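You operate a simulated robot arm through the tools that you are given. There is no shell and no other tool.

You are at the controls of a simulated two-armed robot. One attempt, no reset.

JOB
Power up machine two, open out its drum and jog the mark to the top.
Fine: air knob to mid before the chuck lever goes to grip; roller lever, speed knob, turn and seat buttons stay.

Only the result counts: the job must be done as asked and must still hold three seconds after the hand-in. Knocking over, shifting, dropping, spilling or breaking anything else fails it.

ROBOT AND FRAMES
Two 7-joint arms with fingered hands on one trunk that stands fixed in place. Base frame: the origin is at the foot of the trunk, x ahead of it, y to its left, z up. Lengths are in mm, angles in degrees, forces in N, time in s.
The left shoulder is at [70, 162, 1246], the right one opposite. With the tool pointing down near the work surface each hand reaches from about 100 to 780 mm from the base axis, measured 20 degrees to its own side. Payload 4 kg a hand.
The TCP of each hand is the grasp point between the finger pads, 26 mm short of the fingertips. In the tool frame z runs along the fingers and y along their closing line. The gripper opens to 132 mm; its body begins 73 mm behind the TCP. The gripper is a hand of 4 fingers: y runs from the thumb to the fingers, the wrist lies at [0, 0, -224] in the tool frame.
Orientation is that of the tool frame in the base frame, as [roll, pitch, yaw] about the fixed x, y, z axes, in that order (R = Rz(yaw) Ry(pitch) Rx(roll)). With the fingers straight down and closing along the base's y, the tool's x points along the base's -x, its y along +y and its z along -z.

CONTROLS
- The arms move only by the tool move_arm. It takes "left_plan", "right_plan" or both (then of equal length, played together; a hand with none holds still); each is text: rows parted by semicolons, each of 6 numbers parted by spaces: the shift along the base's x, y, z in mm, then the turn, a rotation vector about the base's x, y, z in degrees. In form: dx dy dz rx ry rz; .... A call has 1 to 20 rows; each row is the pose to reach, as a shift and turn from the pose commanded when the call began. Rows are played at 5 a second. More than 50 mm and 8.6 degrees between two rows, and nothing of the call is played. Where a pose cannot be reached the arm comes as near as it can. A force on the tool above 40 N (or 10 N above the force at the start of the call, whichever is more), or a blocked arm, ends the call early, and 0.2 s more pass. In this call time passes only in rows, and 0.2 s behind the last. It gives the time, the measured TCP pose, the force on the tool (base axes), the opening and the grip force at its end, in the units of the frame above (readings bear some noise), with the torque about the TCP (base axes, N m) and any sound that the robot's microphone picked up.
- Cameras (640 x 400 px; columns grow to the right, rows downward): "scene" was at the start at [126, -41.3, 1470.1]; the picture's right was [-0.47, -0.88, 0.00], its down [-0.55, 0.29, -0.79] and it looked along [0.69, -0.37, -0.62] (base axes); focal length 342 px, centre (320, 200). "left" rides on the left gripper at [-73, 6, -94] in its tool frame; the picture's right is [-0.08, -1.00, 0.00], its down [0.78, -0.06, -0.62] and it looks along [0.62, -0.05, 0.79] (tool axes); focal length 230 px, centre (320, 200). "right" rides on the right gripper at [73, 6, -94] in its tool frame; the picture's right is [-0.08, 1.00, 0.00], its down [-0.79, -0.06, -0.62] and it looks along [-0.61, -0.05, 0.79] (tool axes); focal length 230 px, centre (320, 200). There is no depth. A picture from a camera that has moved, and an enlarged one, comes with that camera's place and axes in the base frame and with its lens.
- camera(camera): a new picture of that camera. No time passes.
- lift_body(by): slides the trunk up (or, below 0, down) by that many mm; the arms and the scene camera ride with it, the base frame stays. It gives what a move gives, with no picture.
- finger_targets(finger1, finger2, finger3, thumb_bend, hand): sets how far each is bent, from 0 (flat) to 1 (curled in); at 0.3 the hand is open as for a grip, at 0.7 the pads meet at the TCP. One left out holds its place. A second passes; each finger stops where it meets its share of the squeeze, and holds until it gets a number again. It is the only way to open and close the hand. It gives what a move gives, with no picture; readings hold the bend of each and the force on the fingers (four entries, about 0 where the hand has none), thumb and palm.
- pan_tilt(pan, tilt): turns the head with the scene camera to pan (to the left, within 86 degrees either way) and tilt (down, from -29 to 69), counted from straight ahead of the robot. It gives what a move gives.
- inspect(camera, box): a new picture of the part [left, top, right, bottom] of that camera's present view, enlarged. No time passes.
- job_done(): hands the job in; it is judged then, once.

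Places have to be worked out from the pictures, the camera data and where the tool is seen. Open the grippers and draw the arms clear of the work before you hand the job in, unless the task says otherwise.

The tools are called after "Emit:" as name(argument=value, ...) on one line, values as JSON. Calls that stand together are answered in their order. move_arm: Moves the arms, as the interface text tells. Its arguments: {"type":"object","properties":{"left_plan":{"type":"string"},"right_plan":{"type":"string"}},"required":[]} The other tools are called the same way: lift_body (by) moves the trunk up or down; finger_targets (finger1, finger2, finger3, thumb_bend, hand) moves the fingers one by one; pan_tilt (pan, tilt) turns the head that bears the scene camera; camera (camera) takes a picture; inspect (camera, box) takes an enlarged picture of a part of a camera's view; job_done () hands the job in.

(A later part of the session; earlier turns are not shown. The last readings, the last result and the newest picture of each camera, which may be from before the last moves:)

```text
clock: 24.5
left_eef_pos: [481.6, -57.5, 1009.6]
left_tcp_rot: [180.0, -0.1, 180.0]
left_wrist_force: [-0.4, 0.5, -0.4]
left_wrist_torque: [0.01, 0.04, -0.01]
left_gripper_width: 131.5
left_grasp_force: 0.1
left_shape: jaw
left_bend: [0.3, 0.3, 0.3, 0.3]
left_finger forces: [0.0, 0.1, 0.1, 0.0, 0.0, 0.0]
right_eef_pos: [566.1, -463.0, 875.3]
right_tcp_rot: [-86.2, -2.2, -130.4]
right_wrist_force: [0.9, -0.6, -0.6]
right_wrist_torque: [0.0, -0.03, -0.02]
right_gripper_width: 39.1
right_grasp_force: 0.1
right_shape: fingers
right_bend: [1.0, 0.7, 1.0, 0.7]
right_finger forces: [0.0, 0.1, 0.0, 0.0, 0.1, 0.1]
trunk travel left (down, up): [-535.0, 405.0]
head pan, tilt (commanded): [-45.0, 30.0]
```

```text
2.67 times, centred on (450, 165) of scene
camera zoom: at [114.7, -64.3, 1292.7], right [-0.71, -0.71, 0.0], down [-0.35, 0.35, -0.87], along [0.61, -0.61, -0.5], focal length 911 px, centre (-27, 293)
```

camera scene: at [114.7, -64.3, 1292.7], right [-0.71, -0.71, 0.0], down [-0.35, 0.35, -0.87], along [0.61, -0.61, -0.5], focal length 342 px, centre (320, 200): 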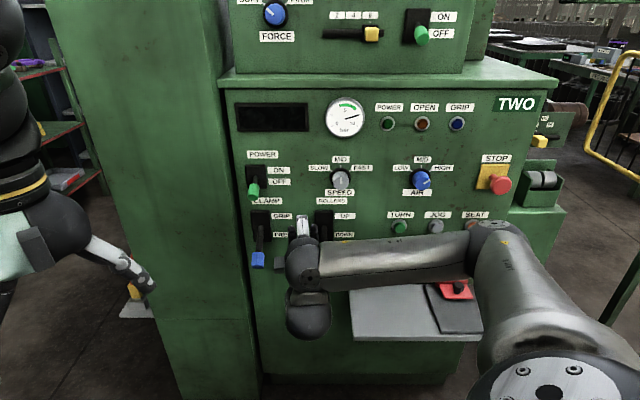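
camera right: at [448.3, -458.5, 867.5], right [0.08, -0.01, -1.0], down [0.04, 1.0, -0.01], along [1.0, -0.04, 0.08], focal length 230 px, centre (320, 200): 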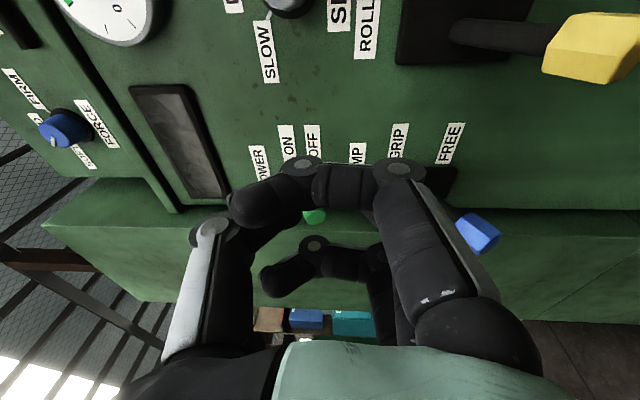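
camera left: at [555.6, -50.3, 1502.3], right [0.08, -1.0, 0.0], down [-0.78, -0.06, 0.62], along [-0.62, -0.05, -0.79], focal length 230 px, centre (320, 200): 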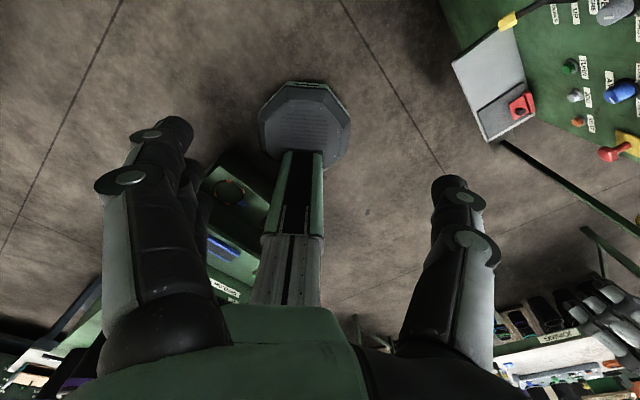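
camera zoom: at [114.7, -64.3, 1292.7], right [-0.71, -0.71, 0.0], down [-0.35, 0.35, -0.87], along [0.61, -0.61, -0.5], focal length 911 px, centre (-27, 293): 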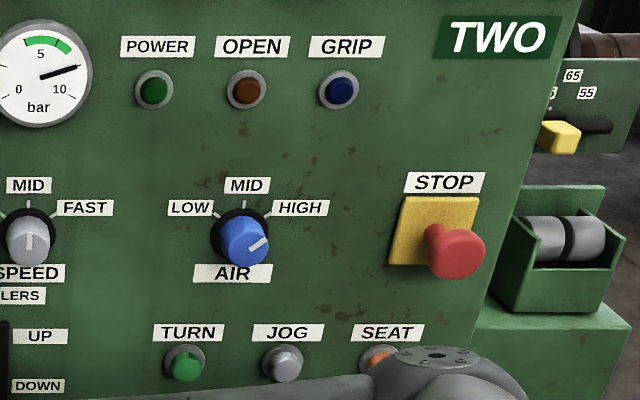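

From the low/high views I place (E along the panel, n depth, z): POWER knob (−195, 846, 899), CLAMP knob (−197, 814, 716), AIR knob (216, 884, 910), JOG cap (282, 895, 768), panel face n≈901. I go to a stand-off below and in front of the POWER lever with the hand squared to the panel.

Emit:
move_arm(right_plan="19 15.8 -8.2 0.8 0.3 -0.9; 38 31.6 -16.4 1.6 0.6 -1.9; 57 47.4 -24.6 2.5 0.9 -2.8; 76 63.2 -32.8 3.3 1.2 -3.8; 95 79 -41 4.1 1.5 -4.7")

Emit:
camera(camera="scene")

Emit:
camera(camera="right")

```text
clock: 25.7
left_eef_pos: [482.4, -55.7, 1009.6]
left_tcp_rot: [-180.0, -0.1, -179.9]
left_wrist_force: [-0.2, 0.1, 0.3]
left_wrist_torque: [-0.01, 0.02, -0.01]
left_gripper_width: 131.7
left_grasp_force: 0.1
left_shape: jaw
left_bend: [0.3, 0.3, 0.3, 0.3]
left_finger forces: [0.0, 0.0, 0.0, 0.0, 0.0, 0.0]
right_eef_pos: [663.2, -383.9, 835.7]
right_tcp_rot: [-89.9, -0.1, -135.0]
right_wrist_force: [0.9, 0.2, -0.3]
right_wrist_torque: [0.01, -0.02, -0.03]
right_gripper_width: 39.3
right_grasp_force: 0.1
right_shape: fingers
right_bend: [1.0, 0.7, 1.0, 0.7]
right_finger forces: [0.0, 0.0, 0.1, 0.0, 0.0, 0.0]
trunk travel left (down, up): [-535.0, 405.0]
head pan, tilt (commanded): [-45.0, 30.0]
```

```text
taken
camera scene: at [114.6, -64.0, 1292.7], right [-0.71, -0.71, 0.0], down [-0.35, 0.35, -0.87], along [0.61, -0.61, -0.5], focal length 342 px, centre (320, 200)
```

scene: 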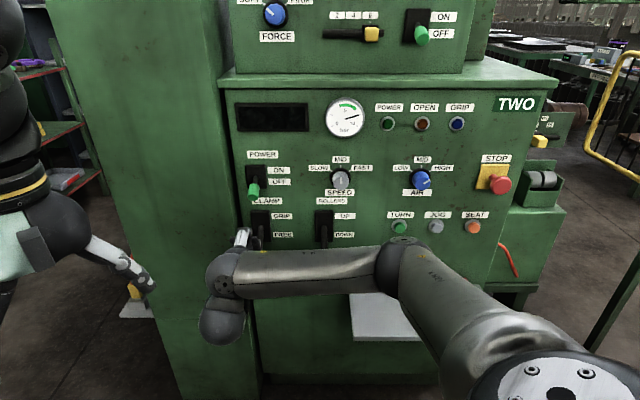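

```text
taken
camera right: at [545.2, -369.0, 829.7], right [0.05, 0.05, -1.0], down [0.12, 0.99, 0.06], along [0.99, -0.12, 0.05], focal length 230 px, centre (320, 200)
```

right: 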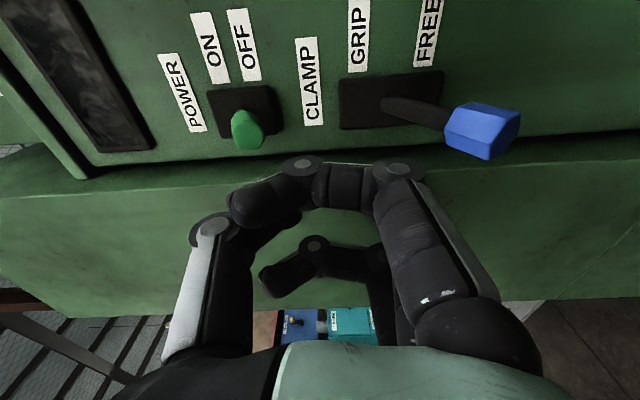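

The predicted pixel positions of both lever knobs in the right camera match what I see within ~2 px, so my coordinates are good. I zoom on the fingers to see where the pinched tip is.

Emit:
inspect(camera="right", box=[160, 100, 540, 340])

Emit:
inspect(camera="scene", box=[200, 150, 300, 290])

```text
1.67 times, centred on (350, 220) of right
camera zoom: at [545.2, -369.0, 829.7], right [0.05, 0.05, -1.0], down [0.12, 0.99, 0.06], along [0.99, -0.12, 0.05], focal length 384 px, centre (270, 167)
```

zoom: 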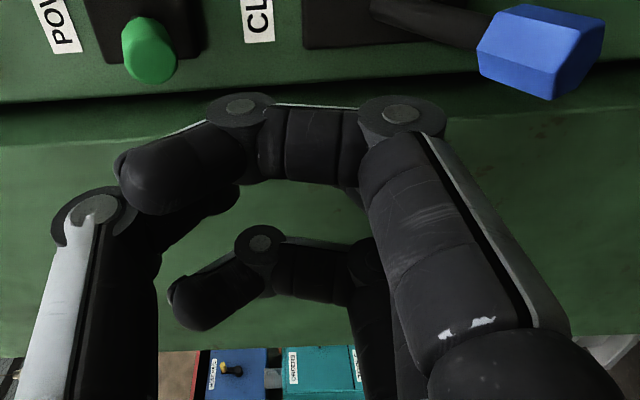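

```text
2.86 times, centred on (250, 220) of scene
camera zoom: at [114.6, -64.0, 1292.7], right [-0.71, -0.71, 0.0], down [-0.35, 0.35, -0.87], along [0.61, -0.61, -0.5], focal length 976 px, centre (520, 143)
```

zoom: 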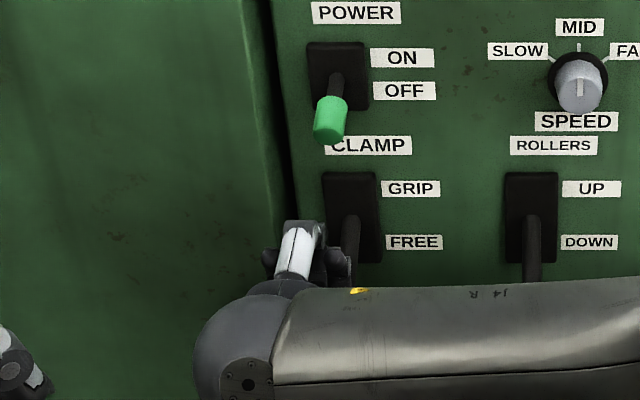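

The curled fingers and bent thumb would meet the lever with a steep thumb face, which is poor for lifting. I open the hand here (safe stand-off) to use the fingers below the lever as a scoop, and look at the shape.

Emit:
finger_targets(hand="right", finger1=0.4, finger2=0.4, finger3=0.4, thumb_bend=0.2)

Emit:
camera(camera="right")

Emit:
inspect(camera="scene", box=[200, 150, 300, 290])

```text
clock: 26.7
left_eef_pos: [480.7, -57.0, 1010.0]
left_tcp_rot: [180.0, 0.0, -179.9]
left_wrist_force: [-0.1, 0.5, -0.4]
left_wrist_torque: [-0.01, 0.02, 0.03]
left_gripper_width: 131.6
left_grasp_force: 0.0
left_shape: jaw
left_bend: [0.3, 0.3, 0.3, 0.3]
left_finger forces: [0.1, 0.0, 0.0, 0.1, 0.1, 0.0]
right_eef_pos: [661.0, -384.4, 834.6]
right_tcp_rot: [-90.0, 0.1, -135.0]
right_wrist_force: [-0.3, -0.3, 0.6]
right_wrist_torque: [0.0, 0.01, -0.02]
right_gripper_width: 129.8
right_grasp_force: 0.1
right_shape: fingers
right_bend: [0.4, 0.4, 0.4, 0.2]
right_finger forces: [0.0, 0.0, 0.0, 0.0, 0.1, 0.0]
trunk travel left (down, up): [-535.0, 405.0]
head pan, tilt (commanded): [-45.0, 30.0]
```

```text
taken
camera right: at [544.7, -369.3, 830.0], right [0.05, 0.05, -1.0], down [0.12, 0.99, 0.06], along [0.99, -0.12, 0.05], focal length 230 px, centre (320, 200)
```

right: 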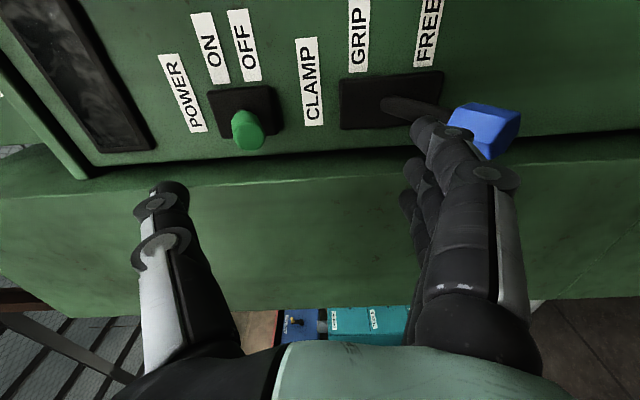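

```text
2.86 times, centred on (250, 220) of scene
camera zoom: at [114.0, -64.6, 1292.7], right [-0.71, -0.71, 0.0], down [-0.35, 0.35, -0.87], along [0.61, -0.61, -0.5], focal length 976 px, centre (520, 143)
```

zoom: 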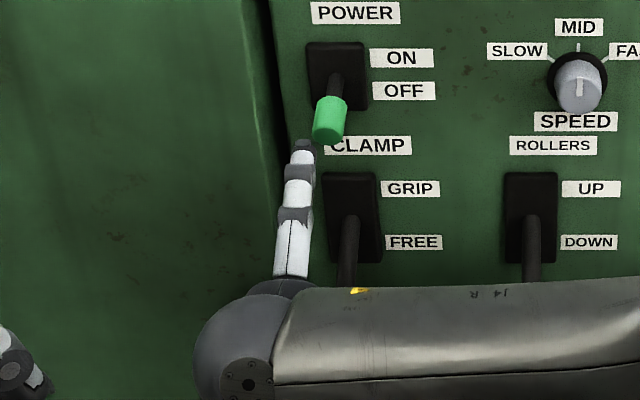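

The open hand shows fingers straight forward at about 56 mm below the tool axis, tips 28 mm past the TCP; thumb 93 mm above. I bend the thumb a little, then slide the fingers in under the POWER lever.

Emit:
finger_targets(hand="right", thumb_bend=0.35)

Emit:
move_arm(right_plan="0 0 15 0 0 0; 17.3 -17.3 15 0 0 0; 34.6 -34.6 15 0 0 0; 52 -52 15 0 0 0; 69.3 -69.3 15 0 0 0")

Emit:
camera(camera="right")

Emit:
inspect(camera="scene", box=[200, 150, 300, 290])

```text
clock: 27.7
left_eef_pos: [480.7, -56.1, 1009.8]
left_tcp_rot: [179.9, 0.1, 179.9]
left_wrist_force: [0.4, 0.8, 0.2]
left_wrist_torque: [0.0, -0.01, 0.03]
left_gripper_width: 131.9
left_grasp_force: 0.1
left_shape: jaw
left_bend: [0.3, 0.3, 0.3, 0.3]
left_finger forces: [0.0, 0.0, 0.0, 0.1, 0.0, 0.1]
right_eef_pos: [661.5, -384.1, 834.7]
right_tcp_rot: [-89.9, -0.1, -134.9]
right_wrist_force: [1.0, -0.2, -0.3]
right_wrist_torque: [-0.01, 0.0, -0.01]
right_gripper_width: 112.3
right_grasp_force: 0.0
right_shape: fingers
right_bend: [0.4, 0.4, 0.4, 0.35]
right_finger forces: [0.0, 0.0, 0.0, 0.0, 0.1, 0.0]
trunk travel left (down, up): [-535.0, 405.0]
head pan, tilt (commanded): [-45.0, 30.0]
```

```text
clock: 28.9
left_eef_pos: [479.5, -55.8, 1010.8]
left_tcp_rot: [179.9, 0.0, 179.9]
left_wrist_force: [0.4, 0.3, -0.3]
left_wrist_torque: [-0.02, 0.02, 0.01]
left_gripper_width: 131.7
left_grasp_force: 0.2
left_shape: jaw
left_bend: [0.3, 0.3, 0.3, 0.3]
left_finger forces: [0.0, 0.0, 0.0, 0.1, 0.1, 0.0]
right_eef_pos: [731.8, -454.1, 852.4]
right_tcp_rot: [-89.8, 0.0, -135.0]
right_wrist_force: [-1.3, 3.5, 5.1]
right_wrist_torque: [-0.23, -0.15, 0.05]
right_gripper_width: 117.1
right_grasp_force: 2.2
right_shape: fingers
right_bend: [0.4, 0.4, 0.4, 0.34]
right_finger forces: [0.0, 0.0, 0.0, 0.1, 5.2, 0.0]
trunk travel left (down, up): [-535.0, 405.0]
head pan, tilt (commanded): [-45.0, 30.0]
```

```text
taken
camera right: at [614.6, -439.0, 846.3], right [0.06, 0.05, -1.0], down [0.12, 0.99, 0.06], along [0.99, -0.12, 0.05], focal length 230 px, centre (320, 200)
```

right: 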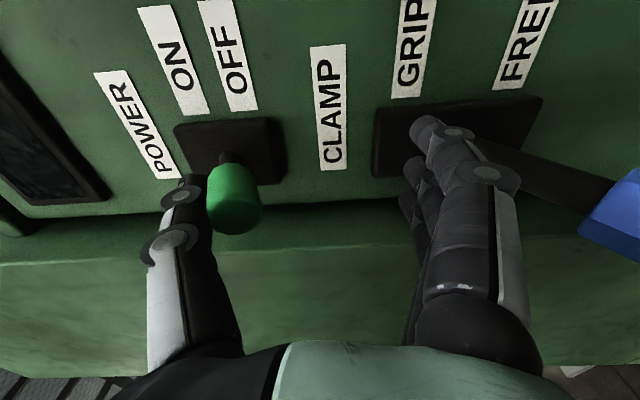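

```text
2.86 times, centred on (250, 220) of scene
camera zoom: at [113.0, -63.7, 1292.9], right [-0.71, -0.71, 0.0], down [-0.35, 0.35, -0.87], along [0.61, -0.61, -0.5], focal length 976 px, centre (520, 143)
```

zoom: 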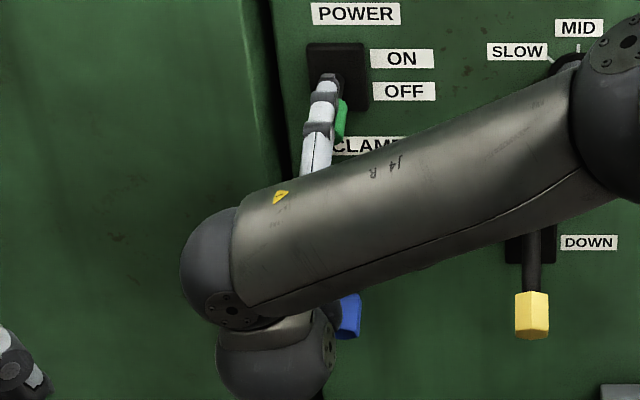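

The thumb tip brushes the knob top (5 N, lever still at OFF); raising the hand frees it. I raise to bring the fingers just under the knob.

Emit:
move_arm(right_plan="0 0 15 0 0 0; 0 0 30 0 0 0; 0 0 45 0 0 0; 0 0 60 0 0 0; 0 0 70 0 0 0")

Emit:
camera(camera="right")

```text
clock: 30.1
left_eef_pos: [480.6, -57.1, 1009.7]
left_tcp_rot: [180.0, 0.0, 180.0]
left_wrist_force: [-0.8, -0.9, -0.3]
left_wrist_torque: [0.01, 0.02, 0.0]
left_gripper_width: 131.7
left_grasp_force: 0.1
left_shape: jaw
left_bend: [0.3, 0.3, 0.3, 0.3]
left_finger forces: [0.0, 0.0, 0.1, 0.0, 0.1, 0.1]
right_eef_pos: [730.5, -455.5, 920.0]
right_tcp_rot: [-90.0, 0.0, -135.0]
right_wrist_force: [-0.3, -0.6, 0.4]
right_wrist_torque: [0.01, 0.04, 0.05]
right_gripper_width: 112.0
right_grasp_force: 0.2
right_shape: fingers
right_bend: [0.4, 0.4, 0.4, 0.35]
right_finger forces: [0.0, 0.0, 0.0, 0.0, 0.0, 0.0]
trunk travel left (down, up): [-535.0, 405.0]
head pan, tilt (commanded): [-45.0, 30.0]
```

```text
taken
camera right: at [613.0, -440.8, 915.2], right [0.05, 0.05, -1.0], down [0.12, 0.99, 0.06], along [0.99, -0.12, 0.05], focal length 230 px, centre (320, 200)
```

right: 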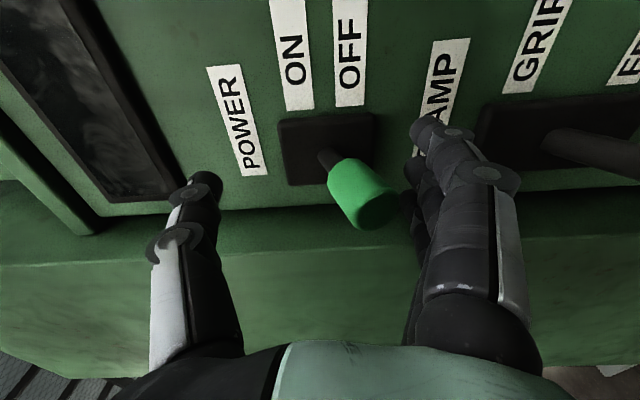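

The knob now sits just above the fingers. I keep raising in small steps to swing the POWER lever up.

Emit:
move_arm(right_plan="0 0 6 0 0 0; 0 0 12 0 0 0; 0 0 18 0 0 0; 0 0 24 0 0 0; 0 0 30 0 0 0; 0 0 36 0 0 0; 0 0 42 0 0 0")

Emit:
camera(camera="right")

Emit:
camera(camera="scene")

```text
clock: 31.7
left_eef_pos: [480.6, -56.2, 1009.7]
left_tcp_rot: [-180.0, 0.1, -180.0]
left_wrist_force: [-0.3, 0.5, -0.6]
left_wrist_torque: [-0.01, 0.01, 0.01]
left_gripper_width: 131.6
left_grasp_force: 0.1
left_shape: jaw
left_bend: [0.3, 0.3, 0.3, 0.3]
left_finger forces: [0.0, 0.1, 0.0, 0.1, 0.0, 0.0]
right_eef_pos: [732.0, -454.5, 962.8]
right_tcp_rot: [-90.0, 0.0, -135.0]
right_wrist_force: [-0.1, 0.1, 0.1]
right_wrist_torque: [0.04, -0.01, -0.02]
right_gripper_width: 111.9
right_grasp_force: 0.2
right_shape: fingers
right_bend: [0.4, 0.4, 0.4, 0.35]
right_finger forces: [0.0, 0.0, 0.1, 0.0, 0.0, 0.0]
trunk travel left (down, up): [-535.0, 405.0]
head pan, tilt (commanded): [-45.0, 30.0]
heard: click
```

```text
taken
camera right: at [613.8, -439.6, 957.3], right [0.05, 0.05, -1.0], down [0.12, 0.99, 0.06], along [0.99, -0.12, 0.05], focal length 230 px, centre (320, 200)
```

right: 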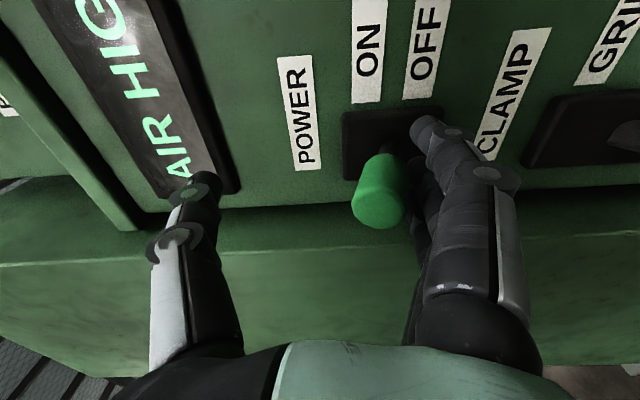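

```text
taken
camera scene: at [113.9, -64.7, 1292.8], right [-0.71, -0.71, 0.0], down [-0.35, 0.35, -0.87], along [0.61, -0.61, -0.5], focal length 342 px, centre (320, 200)
```

scene: 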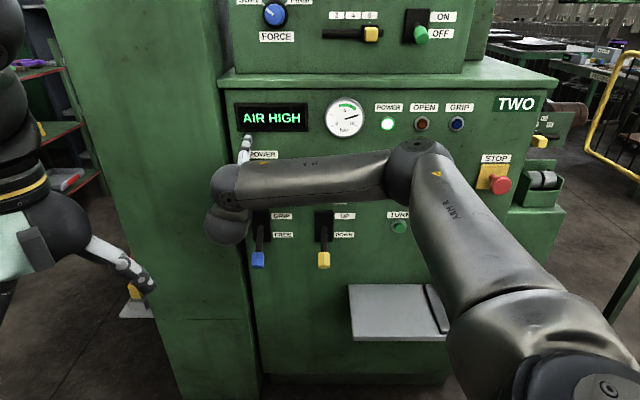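

Click heard, POWER lamp lit, display reads "AIR HIGH": power is on. I back the hand straight out from the lever.

Emit:
move_arm(right_plan="0 0 -4 0 0 0; -17.7 17.7 -4 0 0 0; -35.4 35.4 -4 0 0 0; -53 53 -4 0 0 0; -70.7 70.7 -4 0 0 0")

Emit:
camera(camera="right")

```text
clock: 32.9
left_eef_pos: [480.7, -55.7, 1010.0]
left_tcp_rot: [-179.9, 0.0, -180.0]
left_wrist_force: [0.0, 0.2, -0.2]
left_wrist_torque: [0.01, 0.06, 0.0]
left_gripper_width: 132.0
left_grasp_force: 0.0
left_shape: jaw
left_bend: [0.3, 0.3, 0.3, 0.3]
left_finger forces: [0.0, 0.0, 0.0, 0.0, 0.1, 0.0]
right_eef_pos: [659.1, -382.5, 956.0]
right_tcp_rot: [-90.0, 0.0, -134.9]
right_wrist_force: [0.4, 0.1, 0.9]
right_wrist_torque: [-0.02, 0.02, 0.02]
right_gripper_width: 112.3
right_grasp_force: 0.1
right_shape: fingers
right_bend: [0.4, 0.4, 0.4, 0.35]
right_finger forces: [0.1, 0.0, 0.0, 0.0, 0.1, 0.0]
trunk travel left (down, up): [-535.0, 405.0]
head pan, tilt (commanded): [-45.0, 30.0]
```

```text
taken
camera right: at [541.7, -367.6, 951.3], right [0.05, 0.05, -1.0], down [0.12, 0.99, 0.06], along [0.99, -0.12, 0.05], focal length 230 px, centre (320, 200)
```

right: 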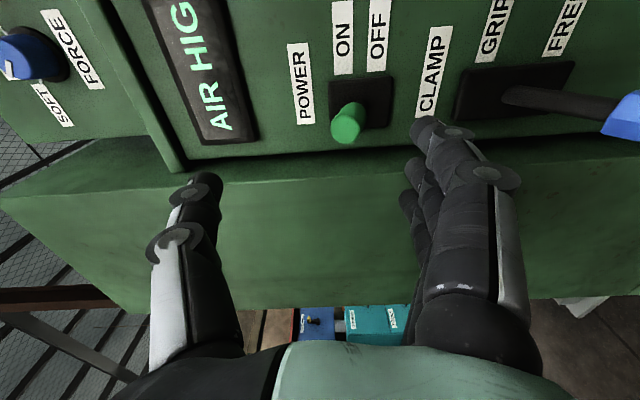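

Clear of the lever. I carry the hand right along the panel to a stand-off in front of the AIR knob, rolling it 30° clockwise on the way to leave room for the counter-clockwise turn.

Emit:
move_arm(right_plan="-27.1 -31 -4.8 2.12 -2.12 0; -54.3 -61.9 -9.6 4.24 -4.24 0; -81.4 -92.9 -14.4 6.36 -6.36 0; -108.6 -123.9 -19.2 8.48 -8.48 0; -135.8 -154.8 -24 10.6 -10.6 0; -162.9 -185.8 -28.8 12.7 -12.7 0; -190 -216.8 -33.6 14.8 -14.8 0; -217.2 -247.8 -38.4 17 -17 0; -244.4 -278.7 -43.2 19.1 -19.1 0; -271.5 -309.7 -48 21.2 -21.2 0")

Emit:
camera(camera="right")

Emit:
camera(camera="scene")

```text
clock: 35.1
left_eef_pos: [481.1, -56.6, 1009.5]
left_tcp_rot: [-180.0, 0.0, -180.0]
left_wrist_force: [-0.5, 0.5, 0.4]
left_wrist_torque: [0.0, -0.01, -0.03]
left_gripper_width: 131.7
left_grasp_force: 0.1
left_shape: jaw
left_bend: [0.3, 0.3, 0.3, 0.3]
left_finger forces: [0.1, 0.1, 0.0, 0.1, 0.0, 0.1]
right_eef_pos: [434.9, -587.3, 858.6]
right_tcp_rot: [-95.0, 28.9, -141.7]
right_wrist_force: [0.5, -0.4, -0.3]
right_wrist_torque: [0.0, -0.04, -0.01]
right_gripper_width: 112.3
right_grasp_force: 0.0
right_shape: fingers
right_bend: [0.4, 0.4, 0.4, 0.35]
right_finger forces: [0.0, 0.0, 0.0, 0.1, 0.0, 0.1]
right hand out of reach, approached as far as the arm can: row 6, 7, 8, 9, 10
trunk travel left (down, up): [-535.0, 405.0]
head pan, tilt (commanded): [-45.0, 30.0]
```

```text
taken
camera right: at [326.6, -553.8, 825.4], right [0.37, 0.41, -0.83], down [0.12, 0.87, 0.48], along [0.92, -0.28, 0.28], focal length 230 px, centre (320, 200)
```

right: 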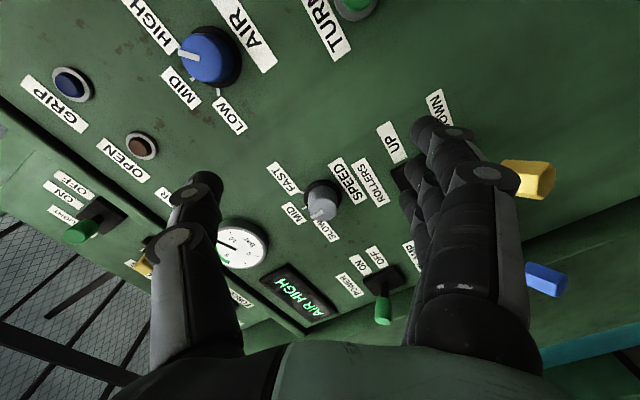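

```text
taken
camera scene: at [113.8, -65.1, 1292.8], right [-0.71, -0.71, 0.0], down [-0.35, 0.35, -0.87], along [0.61, -0.61, -0.5], focal length 342 px, centre (320, 200)
```

scene: 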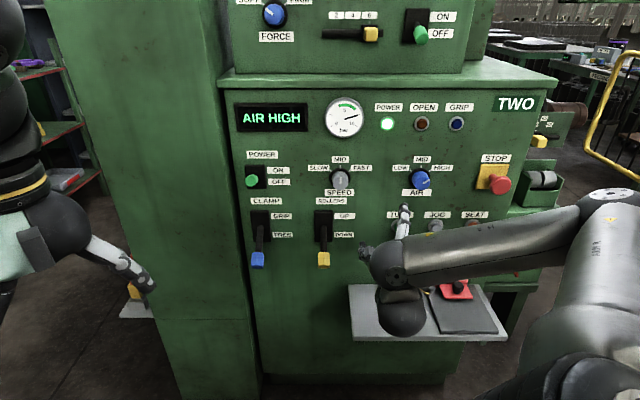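

The pose with a 30° clockwise roll at the AIR knob isn't reachable in this arm posture (short by ~120 mm). I test whether rolling back the other way makes it reachable.

Emit:
move_arm(right_plan="0 0 0 -5.3 5.3 0; 0 0 0 -10.6 10.6 0; 0 0 0 -15.9 15.9 0; 0 0 0 -21.2 21.2 0; 0 0 0 -21.2 21.2 0")

Emit:
camera(camera="scene")

```text
clock: 36.3
left_eef_pos: [480.8, -57.3, 1009.6]
left_tcp_rot: [180.0, 0.0, 179.9]
left_wrist_force: [-0.7, -0.3, 0.2]
left_wrist_torque: [0.03, 0.0, -0.04]
left_gripper_width: 131.6
left_grasp_force: 0.1
left_shape: jaw
left_bend: [0.3, 0.3, 0.3, 0.3]
left_finger forces: [0.1, 0.0, 0.0, 0.0, 0.0, 0.1]
right_eef_pos: [436.6, -585.3, 858.1]
right_tcp_rot: [-91.8, -1.1, -140.9]
right_wrist_force: [0.4, -0.2, 0.3]
right_wrist_torque: [0.02, 0.01, 0.01]
right_gripper_width: 112.2
right_grasp_force: 0.1
right_shape: fingers
right_bend: [0.4, 0.4, 0.4, 0.35]
right_finger forces: [0.0, 0.1, 0.0, 0.0, 0.1, 0.0]
trunk travel left (down, up): [-535.0, 405.0]
head pan, tilt (commanded): [-45.0, 30.0]
```

```text
taken
camera scene: at [113.8, -64.7, 1292.7], right [-0.71, -0.71, 0.0], down [-0.35, 0.35, -0.87], along [0.61, -0.61, -0.5], focal length 342 px, centre (320, 200)
```

scene: 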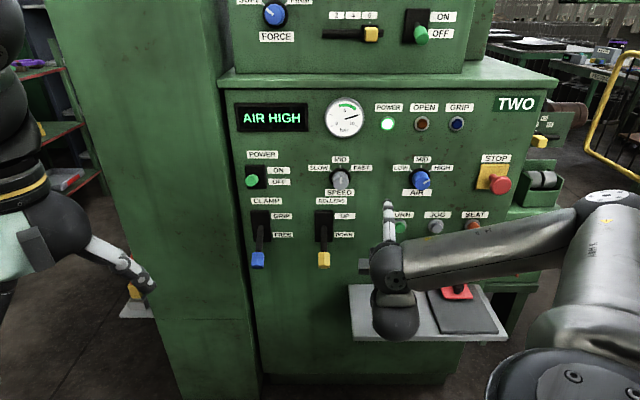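

Roll doesn't matter for the limit (the position stayed the same); the shortfall comes from the arm being folded too close. I try reaching further out toward the knob, where the arm is more extended, still clear of the knob face.

Emit:
move_arm(right_plan="12 -12 0 0 0 0; 24 -24 0 0 0 0; 36 -36 0 0 0 0; 44 -44 0 0 0 0; 44 -44 0 0 0 0")

Emit:
camera(camera="right")

```text
clock: 37.5
left_eef_pos: [480.9, -57.2, 1010.1]
left_tcp_rot: [180.0, 0.0, -180.0]
left_wrist_force: [0.7, -0.3, 0.1]
left_wrist_torque: [0.0, 0.01, 0.03]
left_gripper_width: 131.7
left_grasp_force: 0.1
left_shape: jaw
left_bend: [0.3, 0.3, 0.3, 0.3]
left_finger forces: [0.0, 0.1, 0.0, 0.1, 0.0, 0.0]
right_eef_pos: [483.1, -620.1, 854.8]
right_tcp_rot: [-91.6, -1.0, -141.1]
right_wrist_force: [0.4, 0.2, -0.3]
right_wrist_torque: [0.0, 0.03, 0.01]
right_gripper_width: 112.1
right_grasp_force: 0.0
right_shape: fingers
right_bend: [0.4, 0.4, 0.4, 0.35]
right_finger forces: [0.0, 0.0, 0.0, 0.0, 0.0, 0.0]
right hand out of reach, approached as far as the arm can: row 4, 5
trunk travel left (down, up): [-535.0, 405.0]
head pan, tilt (commanded): [-45.0, 30.0]
```

```text
taken
camera right: at [368.0, -592.8, 854.2], right [0.03, 0.06, -1.0], down [0.23, 0.97, 0.06], along [0.97, -0.23, 0.01], focal length 230 px, centre (320, 200)
```

right: 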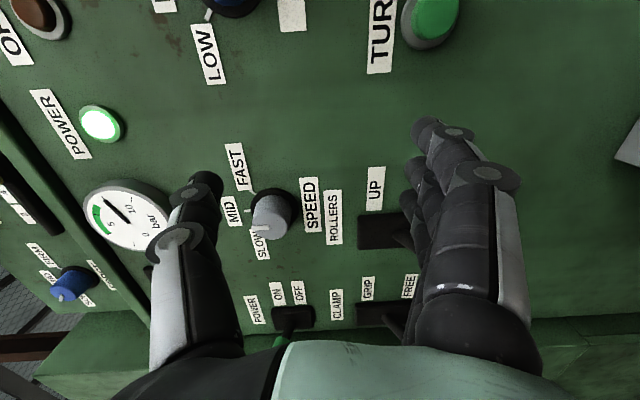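

The limit depends on arm posture; the arm seems to prefer pointing more to the right over here. I try easing the heading to about −65° while moving right toward the AIR knob at the same stand-off.

Emit:
move_arm(right_plan="-14.6 -14.6 7 0 0 -2.8; -29.2 -29.2 14 0 0 -5.6; -43.8 -43.8 21 0 0 -8.4; -58.4 -58.4 28 0 0 -11.2; -73 -73 35 0 0 -14; -73 -73 35 0 0 -14")

Emit:
camera(camera="scene")

```text
clock: 38.9
left_eef_pos: [482.0, -58.8, 1008.7]
left_tcp_rot: [179.9, -0.1, -180.0]
left_wrist_force: [-0.3, -0.6, -0.3]
left_wrist_torque: [0.02, -0.02, 0.0]
left_gripper_width: 131.9
left_grasp_force: 0.0
left_shape: jaw
left_bend: [0.3, 0.3, 0.3, 0.3]
left_finger forces: [0.1, 0.1, 0.0, 0.0, 0.1, 0.0]
right_eef_pos: [407.3, -693.0, 887.3]
right_tcp_rot: [-91.7, -1.0, -154.8]
right_wrist_force: [-0.5, -0.3, -0.8]
right_wrist_torque: [0.0, -0.02, 0.02]
right_gripper_width: 112.2
right_grasp_force: 0.0
right_shape: fingers
right_bend: [0.4, 0.4, 0.4, 0.35]
right_finger forces: [0.0, 0.0, 0.1, 0.1, 0.0, 0.1]
right hand out of reach, approached as far as the arm can: row 3, 4
trunk travel left (down, up): [-535.0, 405.0]
head pan, tilt (commanded): [-45.0, 30.0]
```

```text
taken
camera scene: at [114.7, -65.4, 1292.6], right [-0.71, -0.71, 0.0], down [-0.35, 0.35, -0.87], along [0.61, -0.61, -0.5], focal length 342 px, centre (320, 200)
```

scene: 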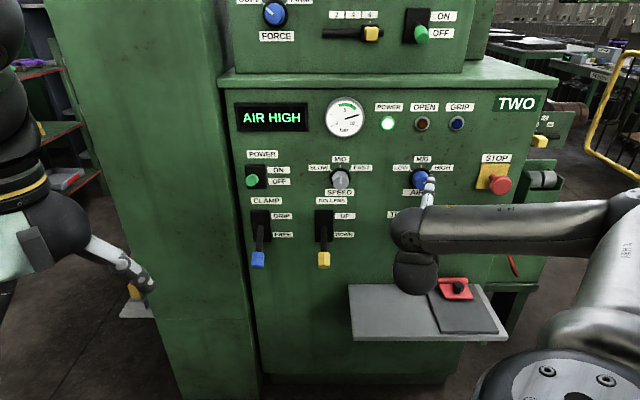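

Heading −65° reaches (e=202, n=778, z=887). I look through the hand camera at the AIR knob from here.

Emit:
camera(camera="right")

Emit:
inspect(camera="scene", box=[360, 140, 520, 280])

```text
taken
camera right: at [302.3, -638.8, 887.1], right [0.04, 0.05, -1.0], down [0.45, 0.89, 0.07], along [0.89, -0.45, 0.01], focal length 230 px, centre (320, 200)
```

right: 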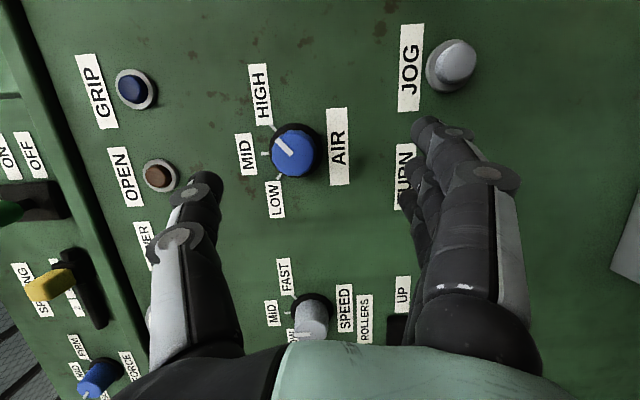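

```text
2.86 times, centred on (440, 210) of scene
camera zoom: at [114.7, -65.4, 1292.6], right [-0.71, -0.71, 0.0], down [-0.35, 0.35, -0.87], along [0.61, -0.61, -0.5], focal length 976 px, centre (-23, 171)
```

zoom: 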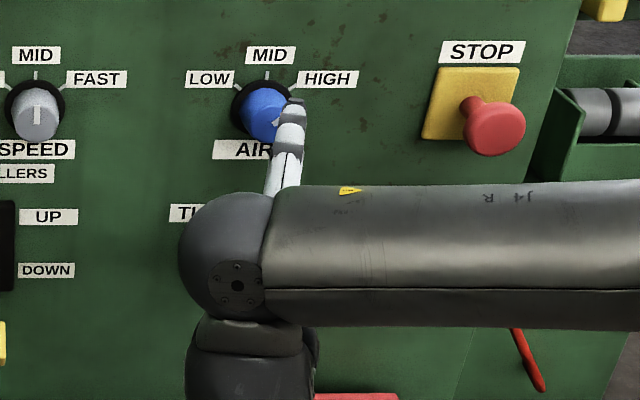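

The knob is where I computed it (predicted pixel 295,150, seen 294,152), pointer at HIGH. I centre the tool axis on the knob and preset the fingers to a narrower opening.

Emit:
move_arm(right_plan="0.4 -10 11 0 0 0; 0.7 -20.5 22 0 0 0")

Emit:
finger_targets(hand="right", finger1=0.5, finger2=0.5, finger3=0.5, thumb_bend=0.5)

Emit:
camera(camera="right")

```text
clock: 39.5
left_eef_pos: [480.2, -55.8, 1010.7]
left_tcp_rot: [-179.9, 0.0, 180.0]
left_wrist_force: [-0.4, 0.7, -0.4]
left_wrist_torque: [0.0, -0.03, -0.01]
left_gripper_width: 131.7
left_grasp_force: 0.1
left_shape: jaw
left_bend: [0.3, 0.3, 0.3, 0.3]
left_finger forces: [0.0, 0.1, 0.1, 0.0, 0.0, 0.0]
right_eef_pos: [399.0, -716.7, 923.1]
right_tcp_rot: [-90.7, 1.4, -156.5]
right_wrist_force: [-1.8, 0.0, -6.9]
right_wrist_torque: [-0.47, -0.18, 0.24]
right_gripper_width: 112.0
right_grasp_force: 0.2
right_shape: fingers
right_bend: [0.4, 0.4, 0.4, 0.35]
right_finger forces: [0.0, 0.1, 0.0, 0.0, 0.0, 0.0]
right hand out of reach, approached as far as the arm can: row 1, 2
trunk travel left (down, up): [-535.0, 405.0]
head pan, tilt (commanded): [-45.0, 30.0]
```

```text
clock: 40.5
left_eef_pos: [480.0, -55.9, 1010.0]
left_tcp_rot: [179.9, 0.0, -180.0]
left_wrist_force: [-0.5, 0.4, 0.1]
left_wrist_torque: [-0.02, 0.0, 0.02]
left_gripper_width: 131.6
left_grasp_force: 0.1
left_shape: jaw
left_bend: [0.3, 0.3, 0.3, 0.3]
left_finger forces: [0.0, 0.0, 0.0, 0.0, 0.1, 0.0]
right_eef_pos: [393.1, -717.9, 908.4]
right_tcp_rot: [-91.6, -1.0, -156.5]
right_wrist_force: [-0.1, -0.1, 0.2]
right_wrist_torque: [0.0, -0.02, -0.02]
right_gripper_width: 71.4
right_grasp_force: 0.2
right_shape: fingers
right_bend: [0.5, 0.5, 0.5, 0.5]
right_finger forces: [0.1, 0.0, 0.0, 0.0, 0.0, 0.1]
trunk travel left (down, up): [-535.0, 405.0]
head pan, tilt (commanded): [-45.0, 30.0]
```

```text
taken
camera right: at [290.4, -661.3, 906.6], right [0.04, 0.05, -1.0], down [0.48, 0.88, 0.06], along [0.88, -0.48, 0.02], focal length 230 px, centre (320, 200)
```

right: 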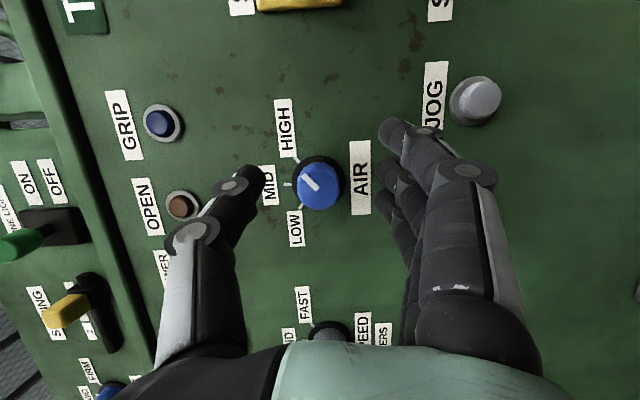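

The wrist is at its bend limit because the elbow sticks far out to the right. Raising the trunk will straighten the arm toward the knob, so I lift by 170 and then bring the hand back down.

Emit:
lift_body(by=170)

Emit:
move_arm(right_plan="0 0 -20 0 0 0; 0 0 -40 0 0 0; 0 0 -60 0 0 0; 0 0 -80 0 0 0; 0 0 -100 0 0 0; 0 0 -120 0 0 0; 0 0 -140 0 0 0; 0 0 -160 0 0 0; 0 0 -167 0 0 0")

Emit:
camera(camera="scene")

```text
clock: 42.4
left_eef_pos: [480.6, -56.9, 1180.7]
left_tcp_rot: [-180.0, 0.0, -180.0]
left_wrist_force: [-1.2, 0.4, 0.3]
left_wrist_torque: [0.0, -0.01, 0.01]
left_gripper_width: 131.9
left_grasp_force: 0.1
left_shape: jaw
left_bend: [0.3, 0.3, 0.3, 0.3]
left_finger forces: [0.0, 0.0, 0.0, 0.0, 0.1, 0.0]
right_eef_pos: [393.4, -718.9, 1078.1]
right_tcp_rot: [-91.5, -1.0, -156.5]
right_wrist_force: [0.1, -0.7, 0.0]
right_wrist_torque: [-0.02, 0.0, 0.02]
right_gripper_width: 71.4
right_grasp_force: 0.2
right_shape: fingers
right_bend: [0.5, 0.5, 0.5, 0.5]
right_finger forces: [0.0, 0.1, 0.1, 0.1, 0.1, 0.0]
trunk travel left (down, up): [-705.0, 235.0]
head pan, tilt (commanded): [-45.0, 30.0]
```

```text
clock: 44.4
left_eef_pos: [480.8, -57.0, 1179.4]
left_tcp_rot: [-180.0, 0.0, -180.0]
left_wrist_force: [0.0, 0.8, -0.2]
left_wrist_torque: [-0.03, 0.01, 0.0]
left_gripper_width: 131.8
left_grasp_force: 0.2
left_shape: jaw
left_bend: [0.3, 0.3, 0.3, 0.3]
left_finger forces: [0.1, 0.0, 0.0, 0.1, 0.0, 0.1]
right_eef_pos: [396.4, -718.3, 911.4]
right_tcp_rot: [-91.6, -1.0, -156.5]
right_wrist_force: [-1.2, -0.6, 0.1]
right_wrist_torque: [0.02, -0.02, -0.03]
right_gripper_width: 71.2
right_grasp_force: 0.0
right_shape: fingers
right_bend: [0.5, 0.5, 0.5, 0.5]
right_finger forces: [0.0, 0.1, 0.0, 0.0, 0.0, 0.0]
trunk travel left (down, up): [-705.0, 235.0]
head pan, tilt (commanded): [-45.0, 30.0]
```

```text
taken
camera scene: at [113.9, -64.7, 1462.7], right [-0.71, -0.71, 0.0], down [-0.35, 0.35, -0.87], along [0.61, -0.61, -0.5], focal length 342 px, centre (320, 200)
```

scene: 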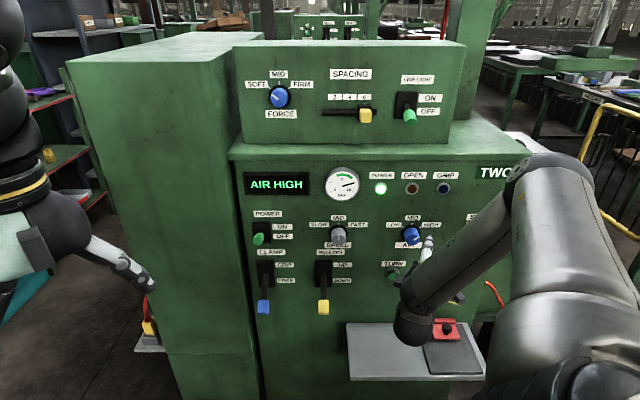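

No reach trouble now. I turn the heading back to −45° and centre on the knob axis at stand-off.

Emit:
move_arm(right_plan="3 1.2 0 0 0 5.4; 6 2.4 0 0 0 10.8; 9 3.5 0 0 0 16.1; 11.7 4.7 0 0 0 21.5; 11.7 4.7 0 0 0 21.5")

Emit:
camera(camera="right")

```text
clock: 45.6
left_eef_pos: [480.4, -58.3, 1178.4]
left_tcp_rot: [179.9, -0.1, -180.0]
left_wrist_force: [0.2, 0.1, -0.7]
left_wrist_torque: [0.03, 0.01, 0.02]
left_gripper_width: 131.7
left_grasp_force: 0.1
left_shape: jaw
left_bend: [0.3, 0.3, 0.3, 0.3]
left_finger forces: [0.0, 0.0, 0.0, 0.1, 0.0, 0.0]
right_eef_pos: [419.9, -701.9, 955.1]
right_tcp_rot: [-91.7, -0.9, -135.0]
right_wrist_force: [0.2, -1.3, 0.5]
right_wrist_torque: [0.05, 0.03, 0.0]
right_gripper_width: 71.4
right_grasp_force: 0.1
right_shape: fingers
right_bend: [0.5, 0.5, 0.5, 0.5]
right_finger forces: [0.1, 0.0, 0.0, 0.0, 0.0, 0.0]
right hand out of reach, approached as far as the arm can: row 3, 4, 5
trunk travel left (down, up): [-705.0, 235.0]
head pan, tilt (commanded): [-45.0, 30.0]
```

```text
taken
camera right: at [302.8, -687.6, 953.5], right [0.02, 0.06, -1.0], down [0.12, 0.99, 0.07], along [0.99, -0.12, 0.02], focal length 230 px, centre (320, 200)
```

right: 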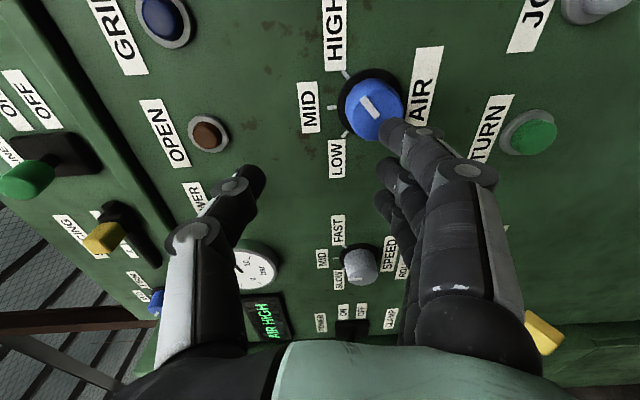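

Heading −45° is only reachable higher up here, so I'll work the knob with the hand about 20° oblique, which is fine for a pinch. I turn back to heading about −65° and check where the reference stands.

Emit:
move_arm(right_plan="0 0 0 0 0 -5; 0 0 0 0 0 -10; 0 0 0 0 0 -15; 0 0 0 0 0 -20; 0 0 0 0 0 -20")

```text
clock: 46.8
left_eef_pos: [481.3, -55.6, 1178.4]
left_tcp_rot: [-179.9, 0.1, 179.9]
left_wrist_force: [0.0, 1.0, -0.1]
left_wrist_torque: [0.02, -0.02, -0.01]
left_gripper_width: 131.5
left_grasp_force: 0.0
left_shape: jaw
left_bend: [0.3, 0.3, 0.3, 0.3]
left_finger forces: [0.1, 0.1, 0.1, 0.0, 0.1, 0.1]
right_eef_pos: [420.3, -702.4, 956.7]
right_tcp_rot: [-91.5, -1.0, -155.1]
right_wrist_force: [0.4, -0.8, -0.1]
right_wrist_torque: [0.02, -0.03, 0.02]
right_gripper_width: 71.4
right_grasp_force: 0.0
right_shape: fingers
right_bend: [0.5, 0.5, 0.5, 0.5]
right_finger forces: [0.0, 0.0, 0.0, 0.1, 0.0, 0.0]
trunk travel left (down, up): [-705.0, 235.0]
head pan, tilt (commanded): [-45.0, 30.0]
```

The reference follows the reached pose. I go to the knob axis at stand-off (n=790, z=911) with the hand rolled 27° clockwise.

Emit:
move_arm(right_plan="-2.9 -1.8 -9.1 2.28 -4.9 -0.16; -5.8 -3.6 -18.2 4.56 -9.8 -0.32; -8.7 -5.4 -27.4 6.84 -14.7 -0.48; -11.5 -7.1 -36.5 9.12 -19.6 -0.64; -14.4 -8.9 -45.7 11.4 -24.5 -0.8; -14.4 -8.9 -45.7 11.4 -24.5 -0.8")

Emit:
camera(camera="right")

Emit:
inspect(camera="scene", box=[340, 180, 500, 320])

```text
clock: 48.2
left_eef_pos: [480.9, -56.7, 1179.7]
left_tcp_rot: [179.9, 0.0, 180.0]
left_wrist_force: [-0.1, -0.5, 0.6]
left_wrist_torque: [0.01, 0.0, -0.01]
left_gripper_width: 131.8
left_grasp_force: 0.1
left_shape: jaw
left_bend: [0.3, 0.3, 0.3, 0.3]
left_finger forces: [0.1, 0.0, 0.1, 0.1, 0.0, 0.0]
right_eef_pos: [404.7, -711.1, 910.5]
right_tcp_rot: [-91.7, 26.1, -155.8]
right_wrist_force: [0.1, 0.4, -0.1]
right_wrist_torque: [0.01, -0.01, -0.02]
right_gripper_width: 71.5
right_grasp_force: 0.0
right_shape: fingers
right_bend: [0.5, 0.5, 0.5, 0.5]
right_finger forces: [0.1, 0.1, 0.0, 0.1, 0.0, 0.0]
trunk travel left (down, up): [-705.0, 235.0]
head pan, tilt (commanded): [-45.0, 30.0]
```

```text
taken
camera right: at [308.2, -651.7, 876.3], right [0.45, 0.24, -0.86], down [0.36, 0.83, 0.42], along [0.82, -0.5, 0.29], focal length 230 px, centre (320, 200)
```

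right: 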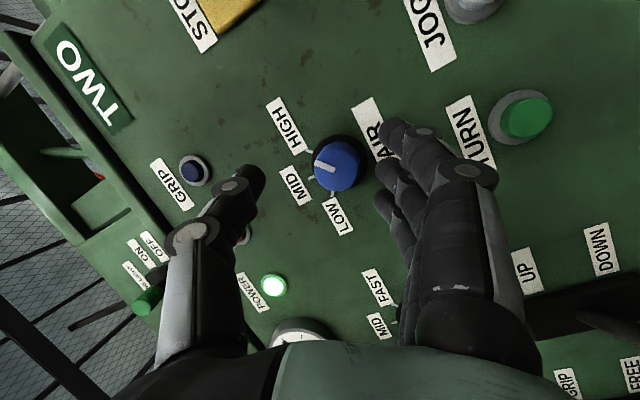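

```text
2.86 times, centred on (420, 250) of scene
camera zoom: at [113.7, -64.7, 1462.8], right [-0.71, -0.71, 0.0], down [-0.35, 0.35, -0.87], along [0.61, -0.61, -0.5], focal length 976 px, centre (34, 57)
```

zoom: 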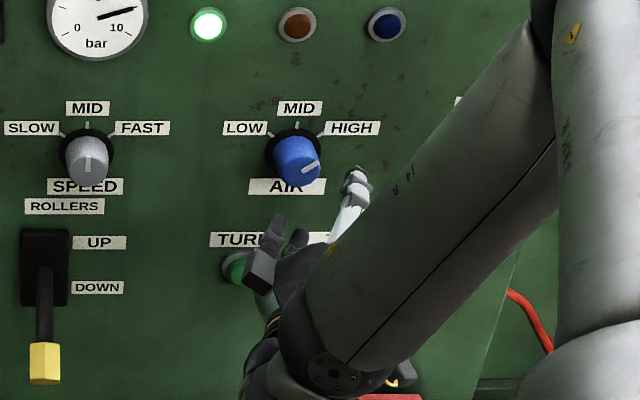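

The hand straddles the knob axis: thumb upper-right, fingers lower-left. I advance straight toward the panel in steps.

Emit:
move_arm(right_plan="10.6 -10.6 0 0 0 0; 21.2 -21.2 0 0 0 0; 31.8 -31.8 0 0 0 0; 38.9 -38.9 0 0 0 0; 38.9 -38.9 0 0 0 0")

Emit:
camera(camera="right")

Emit:
inspect(camera="scene", box=[340, 180, 500, 320])

```text
clock: 49.4
left_eef_pos: [481.4, -57.5, 1179.6]
left_tcp_rot: [179.9, 0.0, 180.0]
left_wrist_force: [-0.1, 0.6, -0.6]
left_wrist_torque: [-0.02, -0.04, 0.01]
left_gripper_width: 131.7
left_grasp_force: 0.0
left_shape: jaw
left_bend: [0.3, 0.3, 0.3, 0.3]
left_finger forces: [0.0, 0.0, 0.0, 0.1, 0.0, 0.0]
right_eef_pos: [442.9, -750.4, 915.2]
right_tcp_rot: [-91.8, 26.1, -155.9]
right_wrist_force: [-0.2, -0.6, -0.1]
right_wrist_torque: [-0.04, 0.01, -0.01]
right_gripper_width: 71.2
right_grasp_force: 0.0
right_shape: fingers
right_bend: [0.5, 0.5, 0.5, 0.5]
right_finger forces: [0.1, 0.1, 0.1, 0.0, 0.1, 0.0]
right hand out of reach, approached as far as the arm can: row 4, 5
trunk travel left (down, up): [-705.0, 235.0]
head pan, tilt (commanded): [-45.0, 30.0]
```

```text
taken
camera right: at [346.6, -690.8, 880.3], right [0.45, 0.24, -0.86], down [0.36, 0.83, 0.42], along [0.82, -0.5, 0.29], focal length 230 px, centre (320, 200)
```

right: 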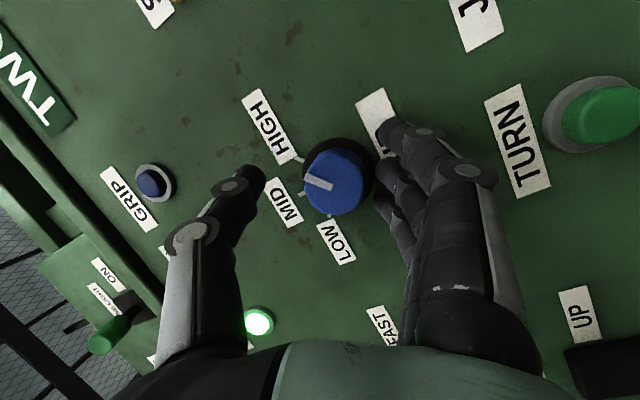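

```text
2.86 times, centred on (420, 250) of scene
camera zoom: at [114.0, -64.6, 1462.7], right [-0.71, -0.71, 0.0], down [-0.35, 0.35, -0.87], along [0.61, -0.61, -0.5], focal length 976 px, centre (34, 57)
```

zoom: 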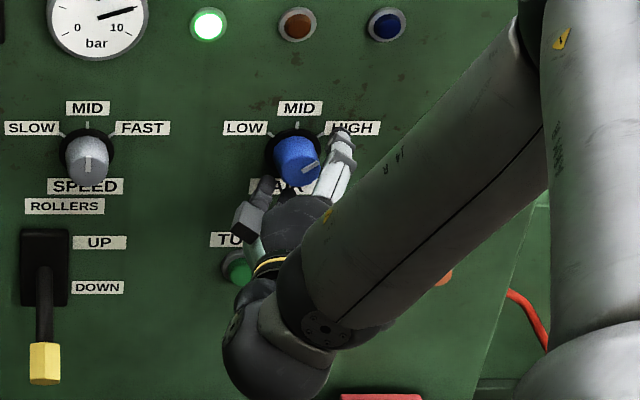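

Fingers flank the knob; the arm is slightly short (z 4 high). I pitch the hand 8° down to relieve the wrist and advance the last ~24 mm to n≈868.

Emit:
move_arm(right_plan="5.7 -5.7 -1 2.4 1.13 0; 11.3 -11.3 -3 4.8 2.26 0; 17 -17 -4 7.25 3.4 0; 17 -17 -4 7.25 3.4 0")

Emit:
camera(camera="right")

Emit:
inspect(camera="scene", box=[340, 180, 500, 320])

```text
clock: 50.4
left_eef_pos: [480.3, -54.2, 1180.9]
left_tcp_rot: [-179.9, 0.1, -179.9]
left_wrist_force: [0.3, -0.1, -0.3]
left_wrist_torque: [0.03, 0.02, 0.02]
left_gripper_width: 131.7
left_grasp_force: 0.0
left_shape: jaw
left_bend: [0.3, 0.3, 0.3, 0.3]
left_finger forces: [0.1, 0.0, 0.0, 0.0, 0.0, 0.0]
right_eef_pos: [457.4, -761.4, 907.1]
right_tcp_rot: [-101.5, 25.1, -159.8]
right_wrist_force: [-17.9, 27.8, 3.3]
right_wrist_torque: [0.77, 0.35, 1.26]
right_gripper_width: 71.5
right_grasp_force: 16.7
right_shape: fingers
right_bend: [0.5, 0.5, 0.66, 0.5]
right_finger forces: [0.0, 0.0, 33.3, 0.1, 0.0, 0.0]
trunk travel left (down, up): [-705.0, 235.0]
head pan, tilt (commanded): [-45.0, 30.0]
stopped in row 4 (right hand): the force on the tool passed its limit at 42 N (the readings are from after the stop); the commanded pose is now the measured one
```

```text
taken
camera right: at [358.5, -699.2, 888.2], right [0.39, 0.35, -0.85], down [0.39, 0.77, 0.5], along [0.84, -0.52, 0.16], focal length 230 px, centre (320, 200)
```

right: 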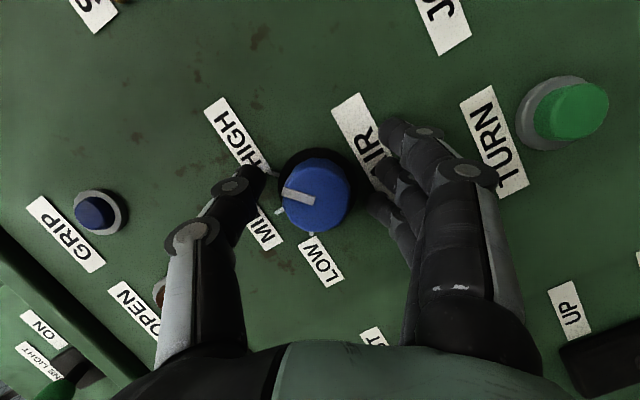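

```text
2.86 times, centred on (420, 250) of scene
camera zoom: at [111.6, -60.0, 1463.1], right [-0.71, -0.71, 0.0], down [-0.35, 0.35, -0.87], along [0.61, -0.61, -0.5], focal length 976 px, centre (34, 57)
```

zoom: 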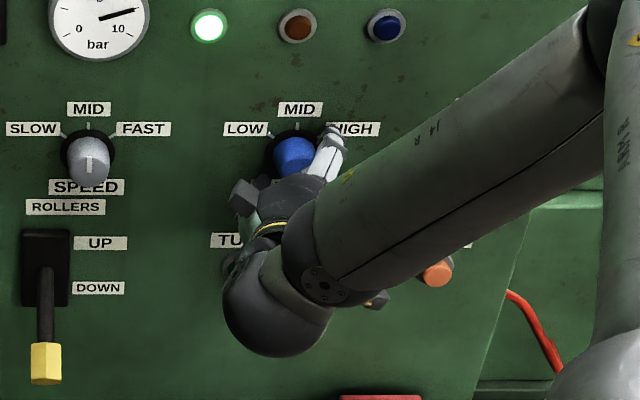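

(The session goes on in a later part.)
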